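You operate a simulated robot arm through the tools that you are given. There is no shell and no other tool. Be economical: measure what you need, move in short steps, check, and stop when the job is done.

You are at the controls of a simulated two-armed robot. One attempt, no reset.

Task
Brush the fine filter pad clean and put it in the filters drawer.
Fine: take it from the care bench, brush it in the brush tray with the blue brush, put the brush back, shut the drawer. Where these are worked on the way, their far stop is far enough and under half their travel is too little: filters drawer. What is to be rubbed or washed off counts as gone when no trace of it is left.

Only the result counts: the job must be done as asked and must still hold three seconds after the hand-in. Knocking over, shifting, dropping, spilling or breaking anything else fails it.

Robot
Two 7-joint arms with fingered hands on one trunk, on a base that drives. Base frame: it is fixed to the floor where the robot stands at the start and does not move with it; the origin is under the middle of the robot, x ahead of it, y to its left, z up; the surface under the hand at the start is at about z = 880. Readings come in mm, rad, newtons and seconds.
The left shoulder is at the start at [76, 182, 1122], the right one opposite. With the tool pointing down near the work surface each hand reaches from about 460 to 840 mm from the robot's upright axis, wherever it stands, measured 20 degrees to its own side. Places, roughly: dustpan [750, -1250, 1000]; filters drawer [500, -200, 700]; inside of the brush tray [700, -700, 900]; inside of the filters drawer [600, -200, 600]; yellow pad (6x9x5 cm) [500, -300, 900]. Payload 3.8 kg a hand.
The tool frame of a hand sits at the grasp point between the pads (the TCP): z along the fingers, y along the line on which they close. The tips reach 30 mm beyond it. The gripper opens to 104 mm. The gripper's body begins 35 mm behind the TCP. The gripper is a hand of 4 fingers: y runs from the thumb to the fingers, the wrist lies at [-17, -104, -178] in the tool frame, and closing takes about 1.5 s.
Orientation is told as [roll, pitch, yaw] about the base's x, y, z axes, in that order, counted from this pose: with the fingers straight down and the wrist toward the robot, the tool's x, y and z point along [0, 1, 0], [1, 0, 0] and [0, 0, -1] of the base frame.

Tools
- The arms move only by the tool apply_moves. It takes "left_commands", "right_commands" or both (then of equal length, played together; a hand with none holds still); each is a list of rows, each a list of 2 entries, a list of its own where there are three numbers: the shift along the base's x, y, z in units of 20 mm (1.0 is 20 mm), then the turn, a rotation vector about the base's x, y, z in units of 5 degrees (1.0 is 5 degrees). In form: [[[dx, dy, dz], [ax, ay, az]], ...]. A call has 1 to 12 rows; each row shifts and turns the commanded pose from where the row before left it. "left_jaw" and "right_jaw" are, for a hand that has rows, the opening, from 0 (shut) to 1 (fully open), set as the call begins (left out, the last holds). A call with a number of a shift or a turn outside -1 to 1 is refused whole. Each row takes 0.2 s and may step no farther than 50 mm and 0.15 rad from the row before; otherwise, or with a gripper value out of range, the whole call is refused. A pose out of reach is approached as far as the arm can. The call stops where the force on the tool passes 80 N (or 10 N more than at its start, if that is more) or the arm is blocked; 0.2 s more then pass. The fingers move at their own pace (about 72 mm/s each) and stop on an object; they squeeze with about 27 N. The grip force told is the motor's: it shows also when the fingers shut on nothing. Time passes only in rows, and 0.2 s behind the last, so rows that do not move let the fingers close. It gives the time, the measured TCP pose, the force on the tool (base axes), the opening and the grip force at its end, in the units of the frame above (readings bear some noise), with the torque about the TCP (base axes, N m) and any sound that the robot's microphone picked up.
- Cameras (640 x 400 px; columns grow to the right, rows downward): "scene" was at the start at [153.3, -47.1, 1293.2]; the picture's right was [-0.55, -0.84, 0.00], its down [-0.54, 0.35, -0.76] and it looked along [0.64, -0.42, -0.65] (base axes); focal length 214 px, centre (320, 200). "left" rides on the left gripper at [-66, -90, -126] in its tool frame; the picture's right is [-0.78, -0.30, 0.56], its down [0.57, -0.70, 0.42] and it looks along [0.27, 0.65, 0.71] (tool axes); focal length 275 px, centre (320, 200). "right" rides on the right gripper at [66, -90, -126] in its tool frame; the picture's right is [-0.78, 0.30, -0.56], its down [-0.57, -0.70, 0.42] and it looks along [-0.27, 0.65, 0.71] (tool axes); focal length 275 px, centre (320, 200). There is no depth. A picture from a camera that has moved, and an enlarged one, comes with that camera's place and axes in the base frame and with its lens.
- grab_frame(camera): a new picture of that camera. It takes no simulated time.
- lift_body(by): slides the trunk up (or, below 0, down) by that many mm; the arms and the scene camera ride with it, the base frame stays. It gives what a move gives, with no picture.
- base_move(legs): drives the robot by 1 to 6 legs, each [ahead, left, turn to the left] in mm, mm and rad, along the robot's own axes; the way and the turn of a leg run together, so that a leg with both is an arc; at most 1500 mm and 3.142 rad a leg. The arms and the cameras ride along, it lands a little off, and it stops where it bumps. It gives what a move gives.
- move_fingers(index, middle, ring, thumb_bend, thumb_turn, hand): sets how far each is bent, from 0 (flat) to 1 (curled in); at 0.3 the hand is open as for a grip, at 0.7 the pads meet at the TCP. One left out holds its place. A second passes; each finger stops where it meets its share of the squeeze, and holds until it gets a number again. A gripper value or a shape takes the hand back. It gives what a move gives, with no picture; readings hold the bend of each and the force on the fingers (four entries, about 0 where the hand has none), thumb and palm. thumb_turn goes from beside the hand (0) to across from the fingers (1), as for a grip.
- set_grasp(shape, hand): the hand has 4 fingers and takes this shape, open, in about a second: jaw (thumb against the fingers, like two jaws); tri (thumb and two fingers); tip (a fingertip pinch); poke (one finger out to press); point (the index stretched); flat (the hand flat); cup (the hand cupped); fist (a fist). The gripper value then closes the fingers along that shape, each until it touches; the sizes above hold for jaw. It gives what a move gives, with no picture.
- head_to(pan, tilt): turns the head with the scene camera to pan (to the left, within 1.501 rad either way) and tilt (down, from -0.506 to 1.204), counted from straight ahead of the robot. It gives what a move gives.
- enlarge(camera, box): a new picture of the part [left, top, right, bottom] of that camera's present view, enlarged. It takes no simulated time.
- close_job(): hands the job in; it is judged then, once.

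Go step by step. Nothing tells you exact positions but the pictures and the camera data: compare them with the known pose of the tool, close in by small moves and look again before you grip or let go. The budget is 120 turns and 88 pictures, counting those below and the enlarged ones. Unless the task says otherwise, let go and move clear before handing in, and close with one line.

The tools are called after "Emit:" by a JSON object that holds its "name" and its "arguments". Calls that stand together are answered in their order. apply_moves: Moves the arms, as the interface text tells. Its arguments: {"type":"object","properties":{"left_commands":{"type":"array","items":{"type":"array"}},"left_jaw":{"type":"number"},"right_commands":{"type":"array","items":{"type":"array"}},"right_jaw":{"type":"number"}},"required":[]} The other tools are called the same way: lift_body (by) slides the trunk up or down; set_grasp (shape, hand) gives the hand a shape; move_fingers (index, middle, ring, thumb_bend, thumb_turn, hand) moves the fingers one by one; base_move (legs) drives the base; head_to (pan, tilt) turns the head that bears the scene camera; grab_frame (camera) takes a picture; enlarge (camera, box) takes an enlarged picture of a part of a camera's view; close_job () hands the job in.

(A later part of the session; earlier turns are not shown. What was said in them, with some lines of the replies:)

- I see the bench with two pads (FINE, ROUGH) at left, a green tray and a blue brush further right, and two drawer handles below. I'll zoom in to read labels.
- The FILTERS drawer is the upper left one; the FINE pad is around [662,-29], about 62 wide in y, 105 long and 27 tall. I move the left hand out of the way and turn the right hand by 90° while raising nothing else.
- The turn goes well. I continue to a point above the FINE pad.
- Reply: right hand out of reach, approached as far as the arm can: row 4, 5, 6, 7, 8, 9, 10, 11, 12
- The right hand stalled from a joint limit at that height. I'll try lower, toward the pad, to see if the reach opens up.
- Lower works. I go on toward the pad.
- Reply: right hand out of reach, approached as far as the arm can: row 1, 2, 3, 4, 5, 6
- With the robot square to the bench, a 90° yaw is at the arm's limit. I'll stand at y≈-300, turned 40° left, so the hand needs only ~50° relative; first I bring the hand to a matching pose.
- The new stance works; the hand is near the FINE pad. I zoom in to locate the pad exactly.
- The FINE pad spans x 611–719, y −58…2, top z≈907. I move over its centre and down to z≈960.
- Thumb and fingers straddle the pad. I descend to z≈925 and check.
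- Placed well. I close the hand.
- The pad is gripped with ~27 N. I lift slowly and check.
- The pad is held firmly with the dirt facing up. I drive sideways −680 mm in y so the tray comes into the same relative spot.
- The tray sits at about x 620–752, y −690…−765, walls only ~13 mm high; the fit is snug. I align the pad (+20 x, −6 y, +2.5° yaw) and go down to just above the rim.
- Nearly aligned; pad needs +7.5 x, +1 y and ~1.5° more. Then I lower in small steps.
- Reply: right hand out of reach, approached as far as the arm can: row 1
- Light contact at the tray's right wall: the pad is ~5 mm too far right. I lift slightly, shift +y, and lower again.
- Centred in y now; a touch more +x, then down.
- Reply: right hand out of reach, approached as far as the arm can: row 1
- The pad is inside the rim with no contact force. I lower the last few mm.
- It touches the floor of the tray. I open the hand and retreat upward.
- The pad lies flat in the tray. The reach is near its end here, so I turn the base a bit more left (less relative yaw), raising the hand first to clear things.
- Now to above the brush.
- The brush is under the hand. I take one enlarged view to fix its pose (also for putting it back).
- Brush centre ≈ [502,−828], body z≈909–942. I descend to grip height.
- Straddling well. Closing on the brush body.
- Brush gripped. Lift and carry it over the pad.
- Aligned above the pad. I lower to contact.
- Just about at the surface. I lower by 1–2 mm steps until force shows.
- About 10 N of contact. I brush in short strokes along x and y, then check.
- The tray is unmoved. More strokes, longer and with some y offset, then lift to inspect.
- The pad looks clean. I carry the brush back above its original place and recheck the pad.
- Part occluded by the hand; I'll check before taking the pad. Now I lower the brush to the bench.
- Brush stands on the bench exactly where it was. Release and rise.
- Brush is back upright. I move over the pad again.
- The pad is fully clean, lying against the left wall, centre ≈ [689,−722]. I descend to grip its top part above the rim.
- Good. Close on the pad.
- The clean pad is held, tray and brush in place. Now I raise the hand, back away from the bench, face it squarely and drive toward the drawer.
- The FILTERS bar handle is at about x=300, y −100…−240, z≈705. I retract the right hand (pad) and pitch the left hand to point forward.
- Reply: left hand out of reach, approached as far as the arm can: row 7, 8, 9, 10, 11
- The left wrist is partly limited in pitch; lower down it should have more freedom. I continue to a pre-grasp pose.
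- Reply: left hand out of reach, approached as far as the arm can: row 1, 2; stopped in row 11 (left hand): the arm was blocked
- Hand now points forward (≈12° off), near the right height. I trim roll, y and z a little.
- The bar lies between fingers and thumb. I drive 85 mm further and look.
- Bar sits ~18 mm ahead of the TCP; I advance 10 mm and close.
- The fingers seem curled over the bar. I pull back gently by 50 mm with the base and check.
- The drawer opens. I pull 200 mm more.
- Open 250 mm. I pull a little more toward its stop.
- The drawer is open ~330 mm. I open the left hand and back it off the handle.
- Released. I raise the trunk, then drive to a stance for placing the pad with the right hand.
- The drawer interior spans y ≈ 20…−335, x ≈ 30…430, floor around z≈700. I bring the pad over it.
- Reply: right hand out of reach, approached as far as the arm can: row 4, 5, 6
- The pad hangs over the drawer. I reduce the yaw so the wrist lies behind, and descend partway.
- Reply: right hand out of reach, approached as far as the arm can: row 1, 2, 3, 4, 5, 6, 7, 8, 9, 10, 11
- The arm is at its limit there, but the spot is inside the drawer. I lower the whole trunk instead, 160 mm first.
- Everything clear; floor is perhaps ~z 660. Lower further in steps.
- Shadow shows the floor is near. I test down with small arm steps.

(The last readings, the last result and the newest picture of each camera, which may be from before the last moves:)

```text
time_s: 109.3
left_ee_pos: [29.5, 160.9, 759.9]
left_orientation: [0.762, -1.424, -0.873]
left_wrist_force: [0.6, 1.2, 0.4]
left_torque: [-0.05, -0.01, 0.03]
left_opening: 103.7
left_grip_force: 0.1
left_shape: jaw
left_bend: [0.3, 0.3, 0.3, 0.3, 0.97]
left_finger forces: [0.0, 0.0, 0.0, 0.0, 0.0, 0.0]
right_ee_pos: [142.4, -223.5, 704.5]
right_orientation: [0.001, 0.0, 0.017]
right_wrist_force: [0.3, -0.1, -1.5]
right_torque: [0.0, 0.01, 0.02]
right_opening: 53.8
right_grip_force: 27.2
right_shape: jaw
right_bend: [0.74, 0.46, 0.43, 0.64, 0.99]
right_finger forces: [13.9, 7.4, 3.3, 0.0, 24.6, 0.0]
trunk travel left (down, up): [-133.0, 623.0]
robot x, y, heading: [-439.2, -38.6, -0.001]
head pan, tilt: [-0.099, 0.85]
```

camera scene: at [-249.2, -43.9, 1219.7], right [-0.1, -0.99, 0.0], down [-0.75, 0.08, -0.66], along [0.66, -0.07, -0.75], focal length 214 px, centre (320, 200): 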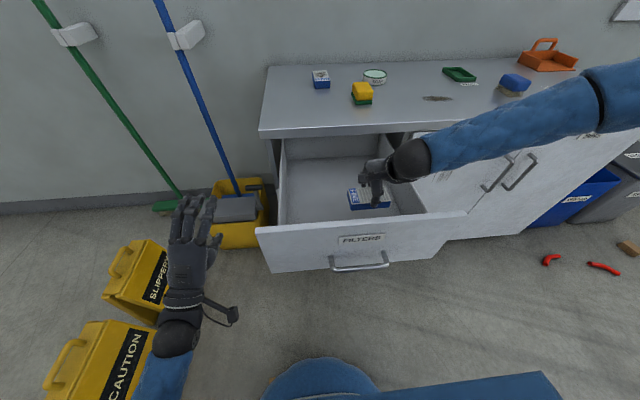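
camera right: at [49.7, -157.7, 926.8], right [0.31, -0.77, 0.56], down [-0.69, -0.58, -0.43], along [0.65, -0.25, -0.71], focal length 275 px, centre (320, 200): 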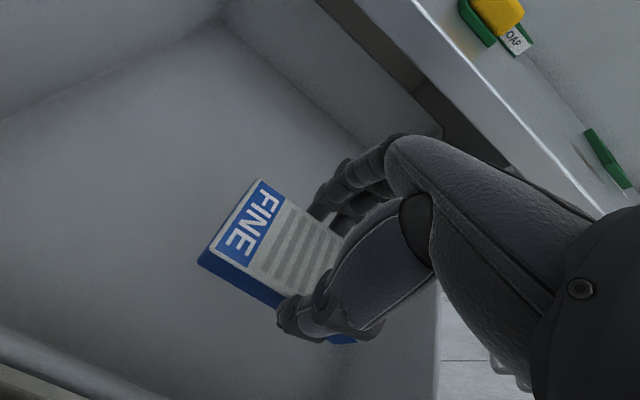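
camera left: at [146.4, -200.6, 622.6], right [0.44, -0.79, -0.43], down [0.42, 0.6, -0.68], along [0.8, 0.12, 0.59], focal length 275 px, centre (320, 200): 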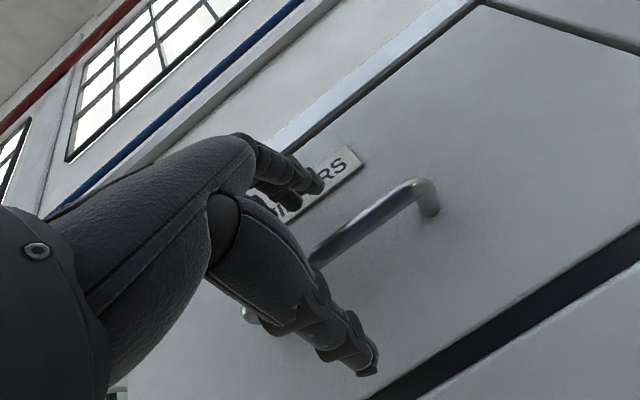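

Emit:
{"name": "apply_moves", "arguments": {"right_commands": [[[0, 0, -0.2], [0, 0, 0]], [[0, 0, -0.2], [0, 0, 0]], [[0, 0, -0.2], [0, 0, 0]]]}}

Emit:
{"name": "enlarge", "arguments": {"camera": "right", "box": [100, 100, 580, 400]}}

```text
time_s: 110.1
left_ee_pos: [29.8, 160.8, 761.3]
left_orientation: [0.768, -1.422, -0.878]
left_wrist_force: [-0.3, 0.4, -0.7]
left_torque: [0.04, 0.01, 0.0]
left_opening: 103.9
left_grip_force: 0.1
left_shape: jaw
left_bend: [0.3, 0.3, 0.3, 0.3, 0.97]
left_finger forces: [0.1, 0.1, 0.0, 0.1, 0.0, 0.0]
right_ee_pos: [142.9, -222.3, 694.9]
right_orientation: [0.001, -0.003, 0.017]
right_wrist_force: [-1.8, -0.2, 4.5]
right_torque: [-0.02, 0.16, 0.03]
right_opening: 54.0
right_grip_force: 27.0
right_shape: jaw
right_bend: [0.74, 0.46, 0.43, 0.64, 0.99]
right_finger forces: [13.8, 7.4, 3.3, 0.0, 26.4, 0.0]
trunk travel left (down, up): [-133.0, 623.0]
robot x, y, heading: [-439.1, -34.7, -0.003]
head pan, tilt: [-0.099, 0.85]
```

```text
1.33 times, centred on (340, 250) of right
camera zoom: at [49.2, -157.2, 819.0], right [0.31, -0.77, 0.56], down [-0.69, -0.58, -0.43], along [0.66, -0.25, -0.71], focal length 367 px, centre (293, 133)
```

zoom: 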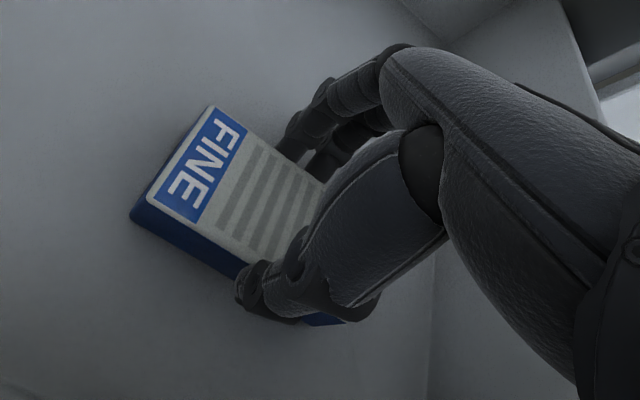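

The pad touches the drawer floor. Open the hand and raise.

Emit:
{"name": "apply_moves", "arguments": {"right_commands": [[[0, 0, 0], [0, 0, 0]], [[0, 0, 0], [0, 0, 0]], [[0, 0, 0], [0, 0, 0]], [[0, 0, 0], [0, 0, 0]], [[0, 0, 0], [0, 0, 0]], [[0, 0, 0.5], [0, 0, 0]], [[0, 0, 0.5], [0, 0, 0]]], "right_jaw": 1}}

Emit:
{"name": "lift_body", "arguments": {"by": 280}}

Emit:
{"name": "grab_frame", "arguments": {"camera": "scene"}}

```text
time_s: 111.7
left_ee_pos: [30.5, 160.4, 760.9]
left_orientation: [0.765, -1.424, -0.874]
left_wrist_force: [0.8, 0.7, 0.6]
left_torque: [-0.05, -0.03, -0.01]
left_opening: 103.9
left_grip_force: 0.0
left_shape: jaw
left_bend: [0.3, 0.3, 0.3, 0.3, 0.97]
left_finger forces: [0.0, 0.0, 0.1, 0.1, 0.1, 0.1]
right_ee_pos: [141.8, -222.0, 711.7]
right_orientation: [-0.001, 0.0, 0.018]
right_wrist_force: [0.3, -0.9, 0.2]
right_torque: [-0.02, 0.01, 0.02]
right_opening: 103.5
right_grip_force: 0.1
right_shape: jaw
right_bend: [0.3, 0.3, 0.3, 0.3, 0.97]
right_finger forces: [0.0, 0.0, 0.1, 0.0, 0.1, 0.0]
trunk travel left (down, up): [-133.0, 623.0]
robot x, y, heading: [-438.7, -34.1, 0.0]
head pan, tilt: [-0.099, 0.85]
```

```text
time_s: 114.5
left_ee_pos: [30.4, 160.8, 1040.2]
left_orientation: [0.759, -1.421, -0.87]
left_wrist_force: [-0.9, -0.5, 0.5]
left_torque: [0.03, -0.01, -0.02]
left_opening: 103.7
left_grip_force: 0.1
left_shape: jaw
left_bend: [0.3, 0.3, 0.3, 0.3, 0.97]
left_finger forces: [0.0, 0.1, 0.1, 0.0, 0.1, 0.1]
right_ee_pos: [138.2, -223.0, 1009.6]
right_orientation: [0.002, -0.033, 0.016]
right_wrist_force: [0.5, 0.4, 0.0]
right_torque: [0.0, -0.02, 0.01]
right_opening: 103.7
right_grip_force: 0.0
right_shape: jaw
right_bend: [0.3, 0.3, 0.3, 0.3, 0.97]
right_finger forces: [0.1, 0.0, 0.0, 0.0, 0.0, 0.0]
trunk travel left (down, up): [-413.0, 343.0]
robot x, y, heading: [-434.8, -31.6, -0.001]
head pan, tilt: [-0.099, 0.85]
```

```text
14 pictures are left
camera scene: at [-321.7, -43.9, 1420.9], right [-0.1, -0.99, 0.0], down [-0.75, 0.08, -0.66], along [0.66, -0.07, -0.75], focal length 214 px, centre (320, 200)
```

scene: 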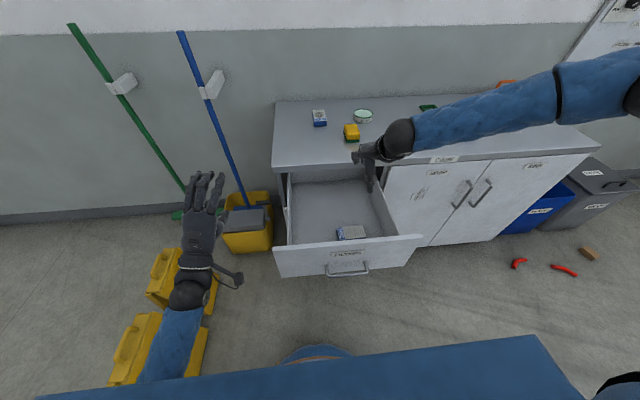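

The clean pad lies flat in the drawer. I retract the right arm, and set the left hand to a fist for pushing.

Emit:
{"name": "apply_moves", "arguments": {"right_commands": [[[-0.3, -0.2, 1], [0, 0, 0]], [[-0.7, -1, 1], [0, 0, 0]], [[-0.7, -1, 1], [0, 0, 0]], [[-0.7, -1, 0.5], [0, 0, 0]], [[-0.7, -1, 0.5], [0, 0, 0]], [[-0.7, -1, 0.5], [0, 0, 0]], [[-0.7, -1, 0.5], [0, 0, 0]], [[-0.7, -1, 0], [0, 0, 0]], [[-0.7, -1, 0], [0, 0, 0]], [[-0.7, -1, 0], [0, 0, 0]], [[-0.7, -1, 0], [0, 0, 0]]]}}

Emit:
{"name": "set_grasp", "arguments": {"hand": "left", "shape": "fist"}}

Emit:
{"name": "base_move", "arguments": {"legs": [[-130, 0, 0], [0, -330, 0]]}}

Emit:
{"name": "lift_body", "arguments": {"by": -268}}

Emit:
{"name": "head_to", "arguments": {"pan": 0.3, "tilt": 0.7}}

Emit:
{"name": "grab_frame", "arguments": {"camera": "scene"}}

```text
time_s: 116.9
left_ee_pos: [29.9, 159.6, 1040.2]
left_orientation: [0.769, -1.422, -0.881]
left_wrist_force: [-0.3, -1.1, 0.7]
left_torque: [-0.03, -0.01, -0.01]
left_opening: 103.8
left_grip_force: 0.0
left_shape: jaw
left_bend: [0.3, 0.3, 0.3, 0.3, 0.97]
left_finger forces: [0.0, 0.0, 0.1, 0.1, 0.1, 0.1]
right_ee_pos: [-7.6, -427.6, 1110.8]
right_orientation: [0.0, -0.031, 0.019]
right_wrist_force: [0.7, -0.3, 0.3]
right_torque: [0.03, 0.0, -0.02]
right_opening: 103.6
right_grip_force: 0.2
right_shape: jaw
right_bend: [0.3, 0.3, 0.3, 0.3, 0.97]
right_finger forces: [0.0, 0.0, 0.0, 0.0, 0.0, 0.1]
trunk travel left (down, up): [-413.0, 343.0]
robot x, y, heading: [-436.4, -33.3, 0.002]
head pan, tilt: [-0.099, 0.85]
```

```text
time_s: 117.8
left_ee_pos: [30.9, 161.0, 1040.4]
left_orientation: [0.765, -1.422, -0.875]
left_wrist_force: [0.0, 0.0, -0.4]
left_torque: [0.06, 0.0, 0.0]
left_opening: 0.0
left_grip_force: 0.0
left_shape: fist
left_bend: [1.0, 1.0, 1.0, 0.84, 0.84]
left_finger forces: [0.1, 0.0, 0.0, 0.0, 0.0, 0.0]
right_ee_pos: [-8.0, -426.2, 1110.5]
right_orientation: [0.0, -0.032, 0.017]
right_wrist_force: [0.2, 0.6, -0.8]
right_torque: [-0.01, 0.02, -0.02]
right_opening: 103.6
right_grip_force: 0.0
right_shape: jaw
right_bend: [0.3, 0.3, 0.3, 0.3, 0.97]
right_finger forces: [0.0, 0.0, 0.0, 0.0, 0.1, 0.0]
trunk travel left (down, up): [-413.0, 343.0]
robot x, y, heading: [-435.0, -33.3, -0.001]
head pan, tilt: [-0.099, 0.85]
```

```text
time_s: 120.9
left_ee_pos: [-101.8, -166.1, 1041.3]
left_orientation: [0.769, -1.423, -0.876]
left_wrist_force: [-0.4, 0.7, -0.5]
left_torque: [0.0, -0.03, -0.01]
left_opening: 0.0
left_grip_force: 0.0
left_shape: fist
left_bend: [1.0, 1.0, 1.0, 0.84, 0.84]
left_finger forces: [0.1, 0.0, 0.1, 0.1, 0.0, 0.0]
right_ee_pos: [-137.7, -754.2, 1110.3]
right_orientation: [0.0, -0.035, 0.021]
right_wrist_force: [0.7, 0.7, -0.7]
right_torque: [-0.02, 0.0, 0.0]
right_opening: 103.7
right_grip_force: 0.2
right_shape: jaw
right_bend: [0.3, 0.3, 0.3, 0.3, 0.97]
right_finger forces: [0.0, 0.0, 0.0, 0.0, 0.1, 0.0]
trunk travel left (down, up): [-413.0, 343.0]
robot x, y, heading: [-568.5, -360.6, 0.003]
head pan, tilt: [-0.099, 0.85]
```

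```text
time_s: 123.6
left_ee_pos: [-103.0, -165.5, 772.6]
left_orientation: [0.768, -1.423, -0.876]
left_wrist_force: [-1.5, 0.3, -0.3]
left_torque: [-0.01, 0.02, -0.03]
left_opening: 0.1
left_grip_force: 0.1
left_shape: fist
left_bend: [1.0, 1.0, 1.0, 0.84, 0.84]
left_finger forces: [0.0, 0.1, 0.0, 0.0, 0.1, 0.0]
right_ee_pos: [-137.9, -752.8, 842.9]
right_orientation: [0.001, -0.033, 0.021]
right_wrist_force: [1.2, -0.5, 0.8]
right_torque: [0.01, 0.02, -0.03]
right_opening: 103.5
right_grip_force: 0.1
right_shape: jaw
right_bend: [0.3, 0.3, 0.3, 0.3, 0.97]
right_finger forces: [0.1, 0.0, 0.1, 0.1, 0.1, 0.1]
trunk travel left (down, up): [-145.0, 611.0]
robot x, y, heading: [-570.2, -359.9, 0.0]
head pan, tilt: [-0.099, 0.85]
```

```text
time_s: 124.5
left_ee_pos: [-101.2, -166.7, 772.0]
left_orientation: [0.766, -1.424, -0.87]
left_wrist_force: [1.0, -0.2, 0.1]
left_torque: [-0.03, 0.0, -0.02]
left_opening: 0.2
left_grip_force: 0.1
left_shape: fist
left_bend: [1.0, 1.0, 1.0, 0.84, 0.84]
left_finger forces: [0.0, 0.0, 0.0, 0.1, 0.0, 0.1]
right_ee_pos: [-138.1, -753.0, 842.1]
right_orientation: [0.0, -0.035, 0.02]
right_wrist_force: [0.1, -0.4, 0.0]
right_torque: [0.01, 0.0, 0.0]
right_opening: 103.7
right_grip_force: 0.0
right_shape: jaw
right_bend: [0.3, 0.3, 0.3, 0.3, 0.97]
right_finger forces: [0.0, 0.0, 0.0, 0.1, 0.0, 0.0]
trunk travel left (down, up): [-145.0, 611.0]
robot x, y, heading: [-565.6, -363.3, 0.005]
head pan, tilt: [0.3, 0.7]
```

```text
13 pictures are left
camera scene: at [-339.3, -338.1, 1158.7], right [0.3, -0.95, 0.0], down [-0.62, -0.19, -0.76], along [0.73, 0.23, -0.64], focal length 214 px, centre (320, 200)
```

scene: 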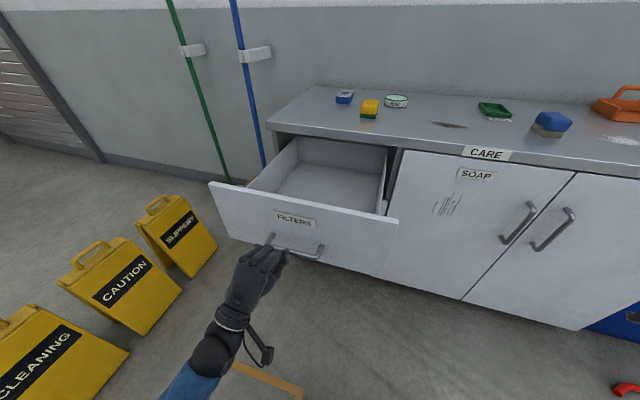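

Fist is in front of the drawer face. I raise the right hand for safety, then push with the base by 200 mm.

Emit:
{"name": "apply_moves", "arguments": {"right_commands": [[[-0.4, 0, 1], [0, 0, 0]], [[-0.4, 0, 1], [0, 0, 0]], [[-0.4, 0, 1], [0, 0, 0]], [[-0.4, 0, 1], [0, 0, 0]], [[-0.4, 0, 1], [0, 0, 0]], [[-0.4, 0, 1], [0, 0, 0]], [[-0.4, 0, 1], [0, 0, 0]], [[-0.4, 0, 1], [0, 0, 0]], [[-0.4, 0, 1], [0, 0, 0]]]}}

Emit:
{"name": "base_move", "arguments": {"legs": [[200, 0, 0]]}}

Emit:
{"name": "grab_frame", "arguments": {"camera": "scene"}}

```text
time_s: 126.5
left_ee_pos: [-102.8, -166.0, 772.1]
left_orientation: [0.764, -1.424, -0.871]
left_wrist_force: [-0.6, 0.2, 0.4]
left_torque: [-0.01, -0.02, -0.04]
left_opening: 0.0
left_grip_force: 0.0
left_shape: fist
left_bend: [1.0, 1.0, 1.0, 0.84, 0.84]
left_finger forces: [0.0, 0.1, 0.0, 0.0, 0.0, 0.0]
right_ee_pos: [-208.5, -755.1, 1024.5]
right_orientation: [-0.001, -0.032, 0.023]
right_wrist_force: [-0.9, -0.9, -0.6]
right_torque: [0.02, 0.0, 0.01]
right_opening: 103.6
right_grip_force: 0.0
right_shape: jaw
right_bend: [0.3, 0.3, 0.3, 0.3, 0.97]
right_finger forces: [0.0, 0.0, 0.1, 0.1, 0.0, 0.1]
right hand out of reach, approached as far as the arm can: row 2
trunk travel left (down, up): [-145.0, 611.0]
robot x, y, heading: [-571.6, -361.4, 0.002]
head pan, tilt: [0.3, 0.7]
```

```text
time_s: 128.1
left_ee_pos: [99.7, -165.7, 771.9]
left_orientation: [0.761, -1.421, -0.867]
left_wrist_force: [0.1, 0.8, -0.8]
left_torque: [0.0, 0.01, 0.0]
left_opening: 0.2
left_grip_force: 0.0
left_shape: fist
left_bend: [1.0, 1.0, 1.0, 0.85, 0.84]
left_finger forces: [0.1, 0.0, 0.0, 0.0, 0.0, 0.1]
right_ee_pos: [-5.0, -753.7, 1022.1]
right_orientation: [-0.001, -0.032, 0.021]
right_wrist_force: [-0.1, -1.3, 0.1]
right_torque: [-0.04, -0.01, 0.01]
right_opening: 103.5
right_grip_force: 0.0
right_shape: jaw
right_bend: [0.3, 0.3, 0.3, 0.3, 0.97]
right_finger forces: [0.0, 0.0, 0.0, 0.1, 0.0, 0.0]
trunk travel left (down, up): [-145.0, 611.0]
robot x, y, heading: [-368.9, -365.3, 0.002]
head pan, tilt: [0.3, 0.7]
```

```text
12 pictures are left
camera scene: at [-136.5, -337.8, 1158.6], right [0.3, -0.95, 0.0], down [-0.62, -0.19, -0.76], along [0.73, 0.23, -0.64], focal length 214 px, centre (320, 200)
```

scene: 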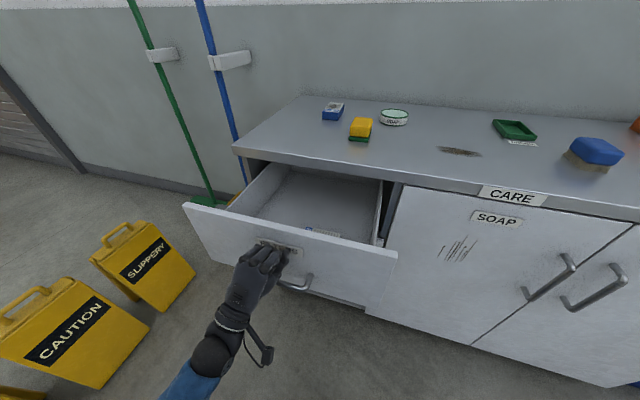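

It pushes. Next 180 mm.

Emit:
{"name": "base_move", "arguments": {"legs": [[180, 0, 0]]}}

Emit:
{"name": "grab_frame", "arguments": {"camera": "scene"}}

```text
time_s: 129.6
left_ee_pos: [282.4, -165.5, 772.1]
left_orientation: [0.76, -1.424, -0.867]
left_wrist_force: [-0.1, 0.4, -0.3]
left_torque: [-0.02, 0.02, 0.0]
left_opening: 0.1
left_grip_force: 0.1
left_shape: fist
left_bend: [1.0, 1.0, 1.0, 0.85, 0.84]
left_finger forces: [0.0, 0.0, 0.0, 0.0, 0.0, 0.0]
right_ee_pos: [176.7, -754.3, 1024.5]
right_orientation: [-0.001, -0.035, 0.019]
right_wrist_force: [0.7, 0.1, 0.2]
right_torque: [0.03, 0.06, 0.0]
right_opening: 104.0
right_grip_force: 0.1
right_shape: jaw
right_bend: [0.3, 0.3, 0.3, 0.3, 0.97]
right_finger forces: [0.0, 0.0, 0.1, 0.0, 0.0, 0.1]
trunk travel left (down, up): [-145.0, 611.0]
robot x, y, heading: [-184.0, -362.9, -0.001]
head pan, tilt: [0.3, 0.7]
```

```text
11 pictures are left
camera scene: at [45.1, -337.6, 1158.6], right [0.3, -0.95, 0.0], down [-0.62, -0.19, -0.76], along [0.73, 0.23, -0.64], focal length 214 px, centre (320, 200)
```

scene: 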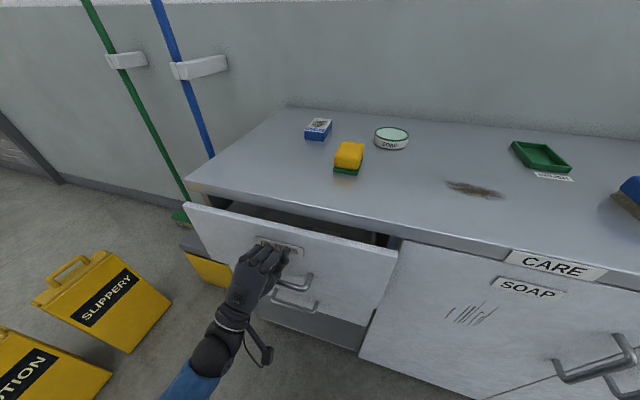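

Nearly shut. I finish with the arm in force-limited steps.

Emit:
{"name": "apply_moves", "arguments": {"left_commands": [[[0.5, 0, 0], [0, 0, 0]], [[0.5, 0, 0], [0, 0, 0]], [[0.5, 0, 0], [0, 0, 0]], [[0.4, 0, 0], [0, 0, 0]]]}}

Emit:
{"name": "enlarge", "arguments": {"camera": "scene", "box": [170, 160, 430, 340]}}

```text
time_s: 130.6
left_ee_pos: [321.9, -164.7, 771.7]
left_orientation: [0.759, -1.421, -0.865]
left_wrist_force: [0.2, 0.2, 0.4]
left_torque: [0.03, 0.0, -0.04]
left_opening: 0.1
left_grip_force: 0.1
left_shape: fist
left_bend: [1.0, 1.0, 1.0, 0.85, 0.84]
left_finger forces: [0.1, 0.0, 0.0, 0.1, 0.1, 0.0]
right_ee_pos: [175.7, -753.8, 1024.7]
right_orientation: [-0.001, -0.033, 0.019]
right_wrist_force: [-0.1, 0.3, 0.5]
right_torque: [-0.02, -0.02, -0.02]
right_opening: 103.9
right_grip_force: 0.0
right_shape: jaw
right_bend: [0.3, 0.3, 0.3, 0.3, 0.97]
right_finger forces: [0.0, 0.0, 0.0, 0.0, 0.1, 0.0]
trunk travel left (down, up): [-145.0, 611.0]
robot x, y, heading: [-187.3, -362.1, 0.001]
head pan, tilt: [0.3, 0.7]
```

```text
2.22 times, centred on (300, 250) of scene
camera zoom: at [44.8, -337.6, 1158.7], right [0.3, -0.95, 0.0], down [-0.62, -0.19, -0.76], along [0.73, 0.23, -0.64], focal length 477 px, centre (364, 89)
```

zoom: 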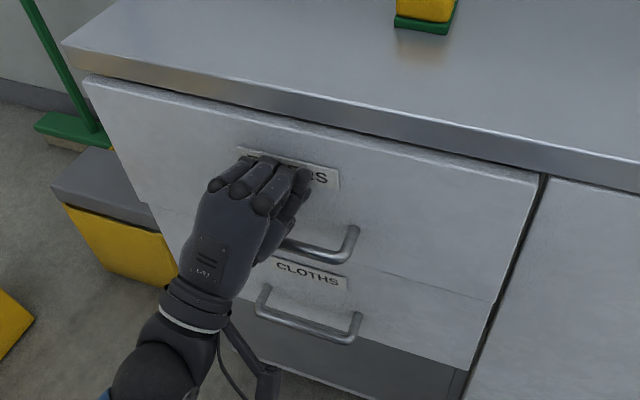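

Almost flush. Push further until force builds.

Emit:
{"name": "apply_moves", "arguments": {"left_commands": [[[0.25, 0, 0], [0, 0, 0]], [[0.25, 0, 0], [0, 0, 0]], [[0.25, 0, 0], [0, 0, 0]], [[0.25, 0, 0], [0, 0, 0]], [[0.25, 0, 0], [0, 0, 0]]]}}

Emit:
{"name": "enlarge", "arguments": {"camera": "scene", "box": [170, 160, 430, 340]}}

```text
time_s: 131.8
left_ee_pos: [337.9, -164.5, 771.7]
left_orientation: [0.746, -1.422, -0.854]
left_wrist_force: [-74.7, 6.6, -19.5]
left_torque: [0.59, -0.28, -1.45]
left_opening: 96.0
left_grip_force: 0.0
left_shape: fist
left_bend: [1.0, 1.0, 1.0, 0.99, 0.8]
left_finger forces: [0.0, 2.8, 0.0, 0.0, 81.6, 0.0]
right_ee_pos: [170.7, -752.7, 1026.1]
right_orientation: [-0.001, -0.039, 0.022]
right_wrist_force: [0.4, 0.0, 0.4]
right_torque: [0.01, -0.05, 0.03]
right_opening: 103.8
right_grip_force: 0.0
right_shape: jaw
right_bend: [0.3, 0.3, 0.3, 0.3, 0.97]
right_finger forces: [0.1, 0.0, 0.0, 0.1, 0.0, 0.1]
trunk travel left (down, up): [-145.0, 611.0]
robot x, y, heading: [-186.2, -364.3, 0.005]
head pan, tilt: [0.3, 0.7]
```

```text
2.22 times, centred on (300, 250) of scene
camera zoom: at [38.3, -336.1, 1159.7], right [0.3, -0.95, 0.0], down [-0.61, -0.19, -0.77], along [0.73, 0.23, -0.64], focal length 477 px, centre (364, 89)
```

zoom: 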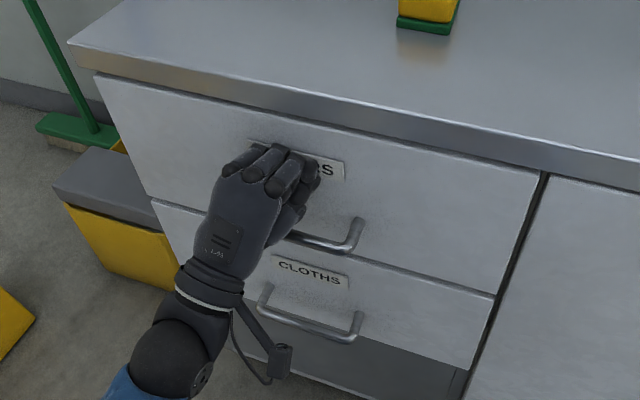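

Hard stop reached: the drawer is shut flush. I back off and take a last look.

Emit:
{"name": "apply_moves", "arguments": {"left_commands": [[[-0.5, 0, 0], [0, 0, 0]], [[-1, 0, 0], [0, 0, 0]], [[-1, 0, 0], [0, 0, 0]]]}}

Emit:
{"name": "base_move", "arguments": {"legs": [[-250, 0, 0]]}}

Emit:
{"name": "grab_frame", "arguments": {"camera": "scene"}}

Emit:
{"name": "enlarge", "arguments": {"camera": "scene", "box": [250, 80, 640, 300]}}

```text
time_s: 132.6
left_ee_pos: [295.3, -164.1, 774.1]
left_orientation: [0.772, -1.423, -0.879]
left_wrist_force: [-0.4, -0.2, 0.0]
left_torque: [0.03, -0.01, 0.03]
left_opening: 0.0
left_grip_force: 0.1
left_shape: fist
left_bend: [1.0, 1.0, 1.0, 0.85, 0.83]
left_finger forces: [0.0, 0.0, 0.0, 0.0, 0.0, 0.0]
right_ee_pos: [175.8, -754.3, 1024.1]
right_orientation: [0.001, -0.033, 0.018]
right_wrist_force: [0.1, -0.4, 0.0]
right_torque: [-0.04, 0.01, -0.04]
right_opening: 103.6
right_grip_force: 0.0
right_shape: jaw
right_bend: [0.3, 0.3, 0.3, 0.3, 0.97]
right_finger forces: [0.0, 0.0, 0.0, 0.0, 0.0, 0.1]
trunk travel left (down, up): [-145.0, 611.0]
robot x, y, heading: [-184.9, -363.3, 0.002]
head pan, tilt: [0.3, 0.7]
```

```text
time_s: 134.4
left_ee_pos: [43.2, -166.4, 773.2]
left_orientation: [0.763, -1.421, -0.874]
left_wrist_force: [0.0, 0.3, 0.0]
left_torque: [-0.01, 0.02, 0.03]
left_opening: 0.0
left_grip_force: 0.1
left_shape: fist
left_bend: [1.0, 1.0, 1.0, 0.85, 0.83]
left_finger forces: [0.0, 0.0, 0.0, 0.1, 0.2, 0.0]
right_ee_pos: [-76.6, -754.8, 1023.3]
right_orientation: [0.0, -0.033, 0.018]
right_wrist_force: [0.8, 0.9, 0.1]
right_torque: [0.03, 0.01, 0.02]
right_opening: 103.7
right_grip_force: 0.0
right_shape: jaw
right_bend: [0.3, 0.3, 0.3, 0.3, 0.97]
right_finger forces: [0.0, 0.1, 0.1, 0.0, 0.0, 0.0]
trunk travel left (down, up): [-145.0, 611.0]
robot x, y, heading: [-437.5, -362.2, 0.001]
head pan, tilt: [0.3, 0.7]
```

```text
8 pictures are left
camera scene: at [-207.2, -338.2, 1158.8], right [0.29, -0.96, 0.0], down [-0.62, -0.19, -0.77], along [0.73, 0.23, -0.64], focal length 214 px, centre (320, 200)
```

scene: 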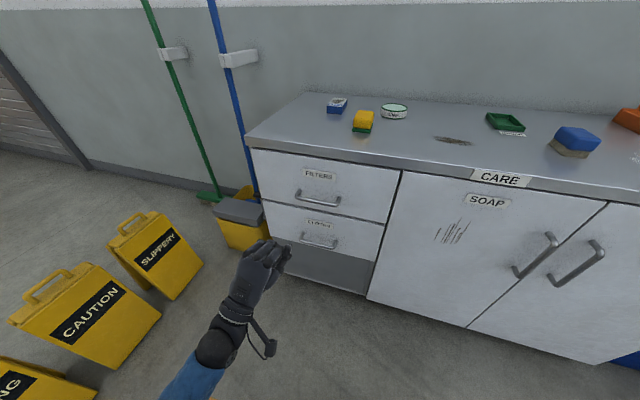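

```text
1.64 times, centred on (445, 190) of scene
camera zoom: at [-207.2, -338.2, 1158.8], right [0.29, -0.96, 0.0], down [-0.62, -0.19, -0.77], along [0.73, 0.23, -0.64], focal length 352 px, centre (115, 216)
```

zoom: 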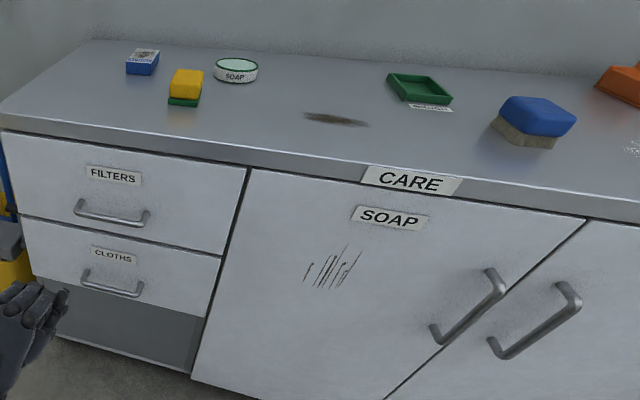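

The filters drawer is shut with the clean pad inside. The brush is back in its place, and the rest of the bench looks undisturbed, so I'm handing in.

Emit:
{"name": "close_job", "arguments": {}}

```text
The job is handed in.
```

The FINE filter pad was brushed clean, with no trace of dirt visible afterwards, and put in the filters drawer. The drawer is shut, the blue brush is back where it stood, and I handed the job in.
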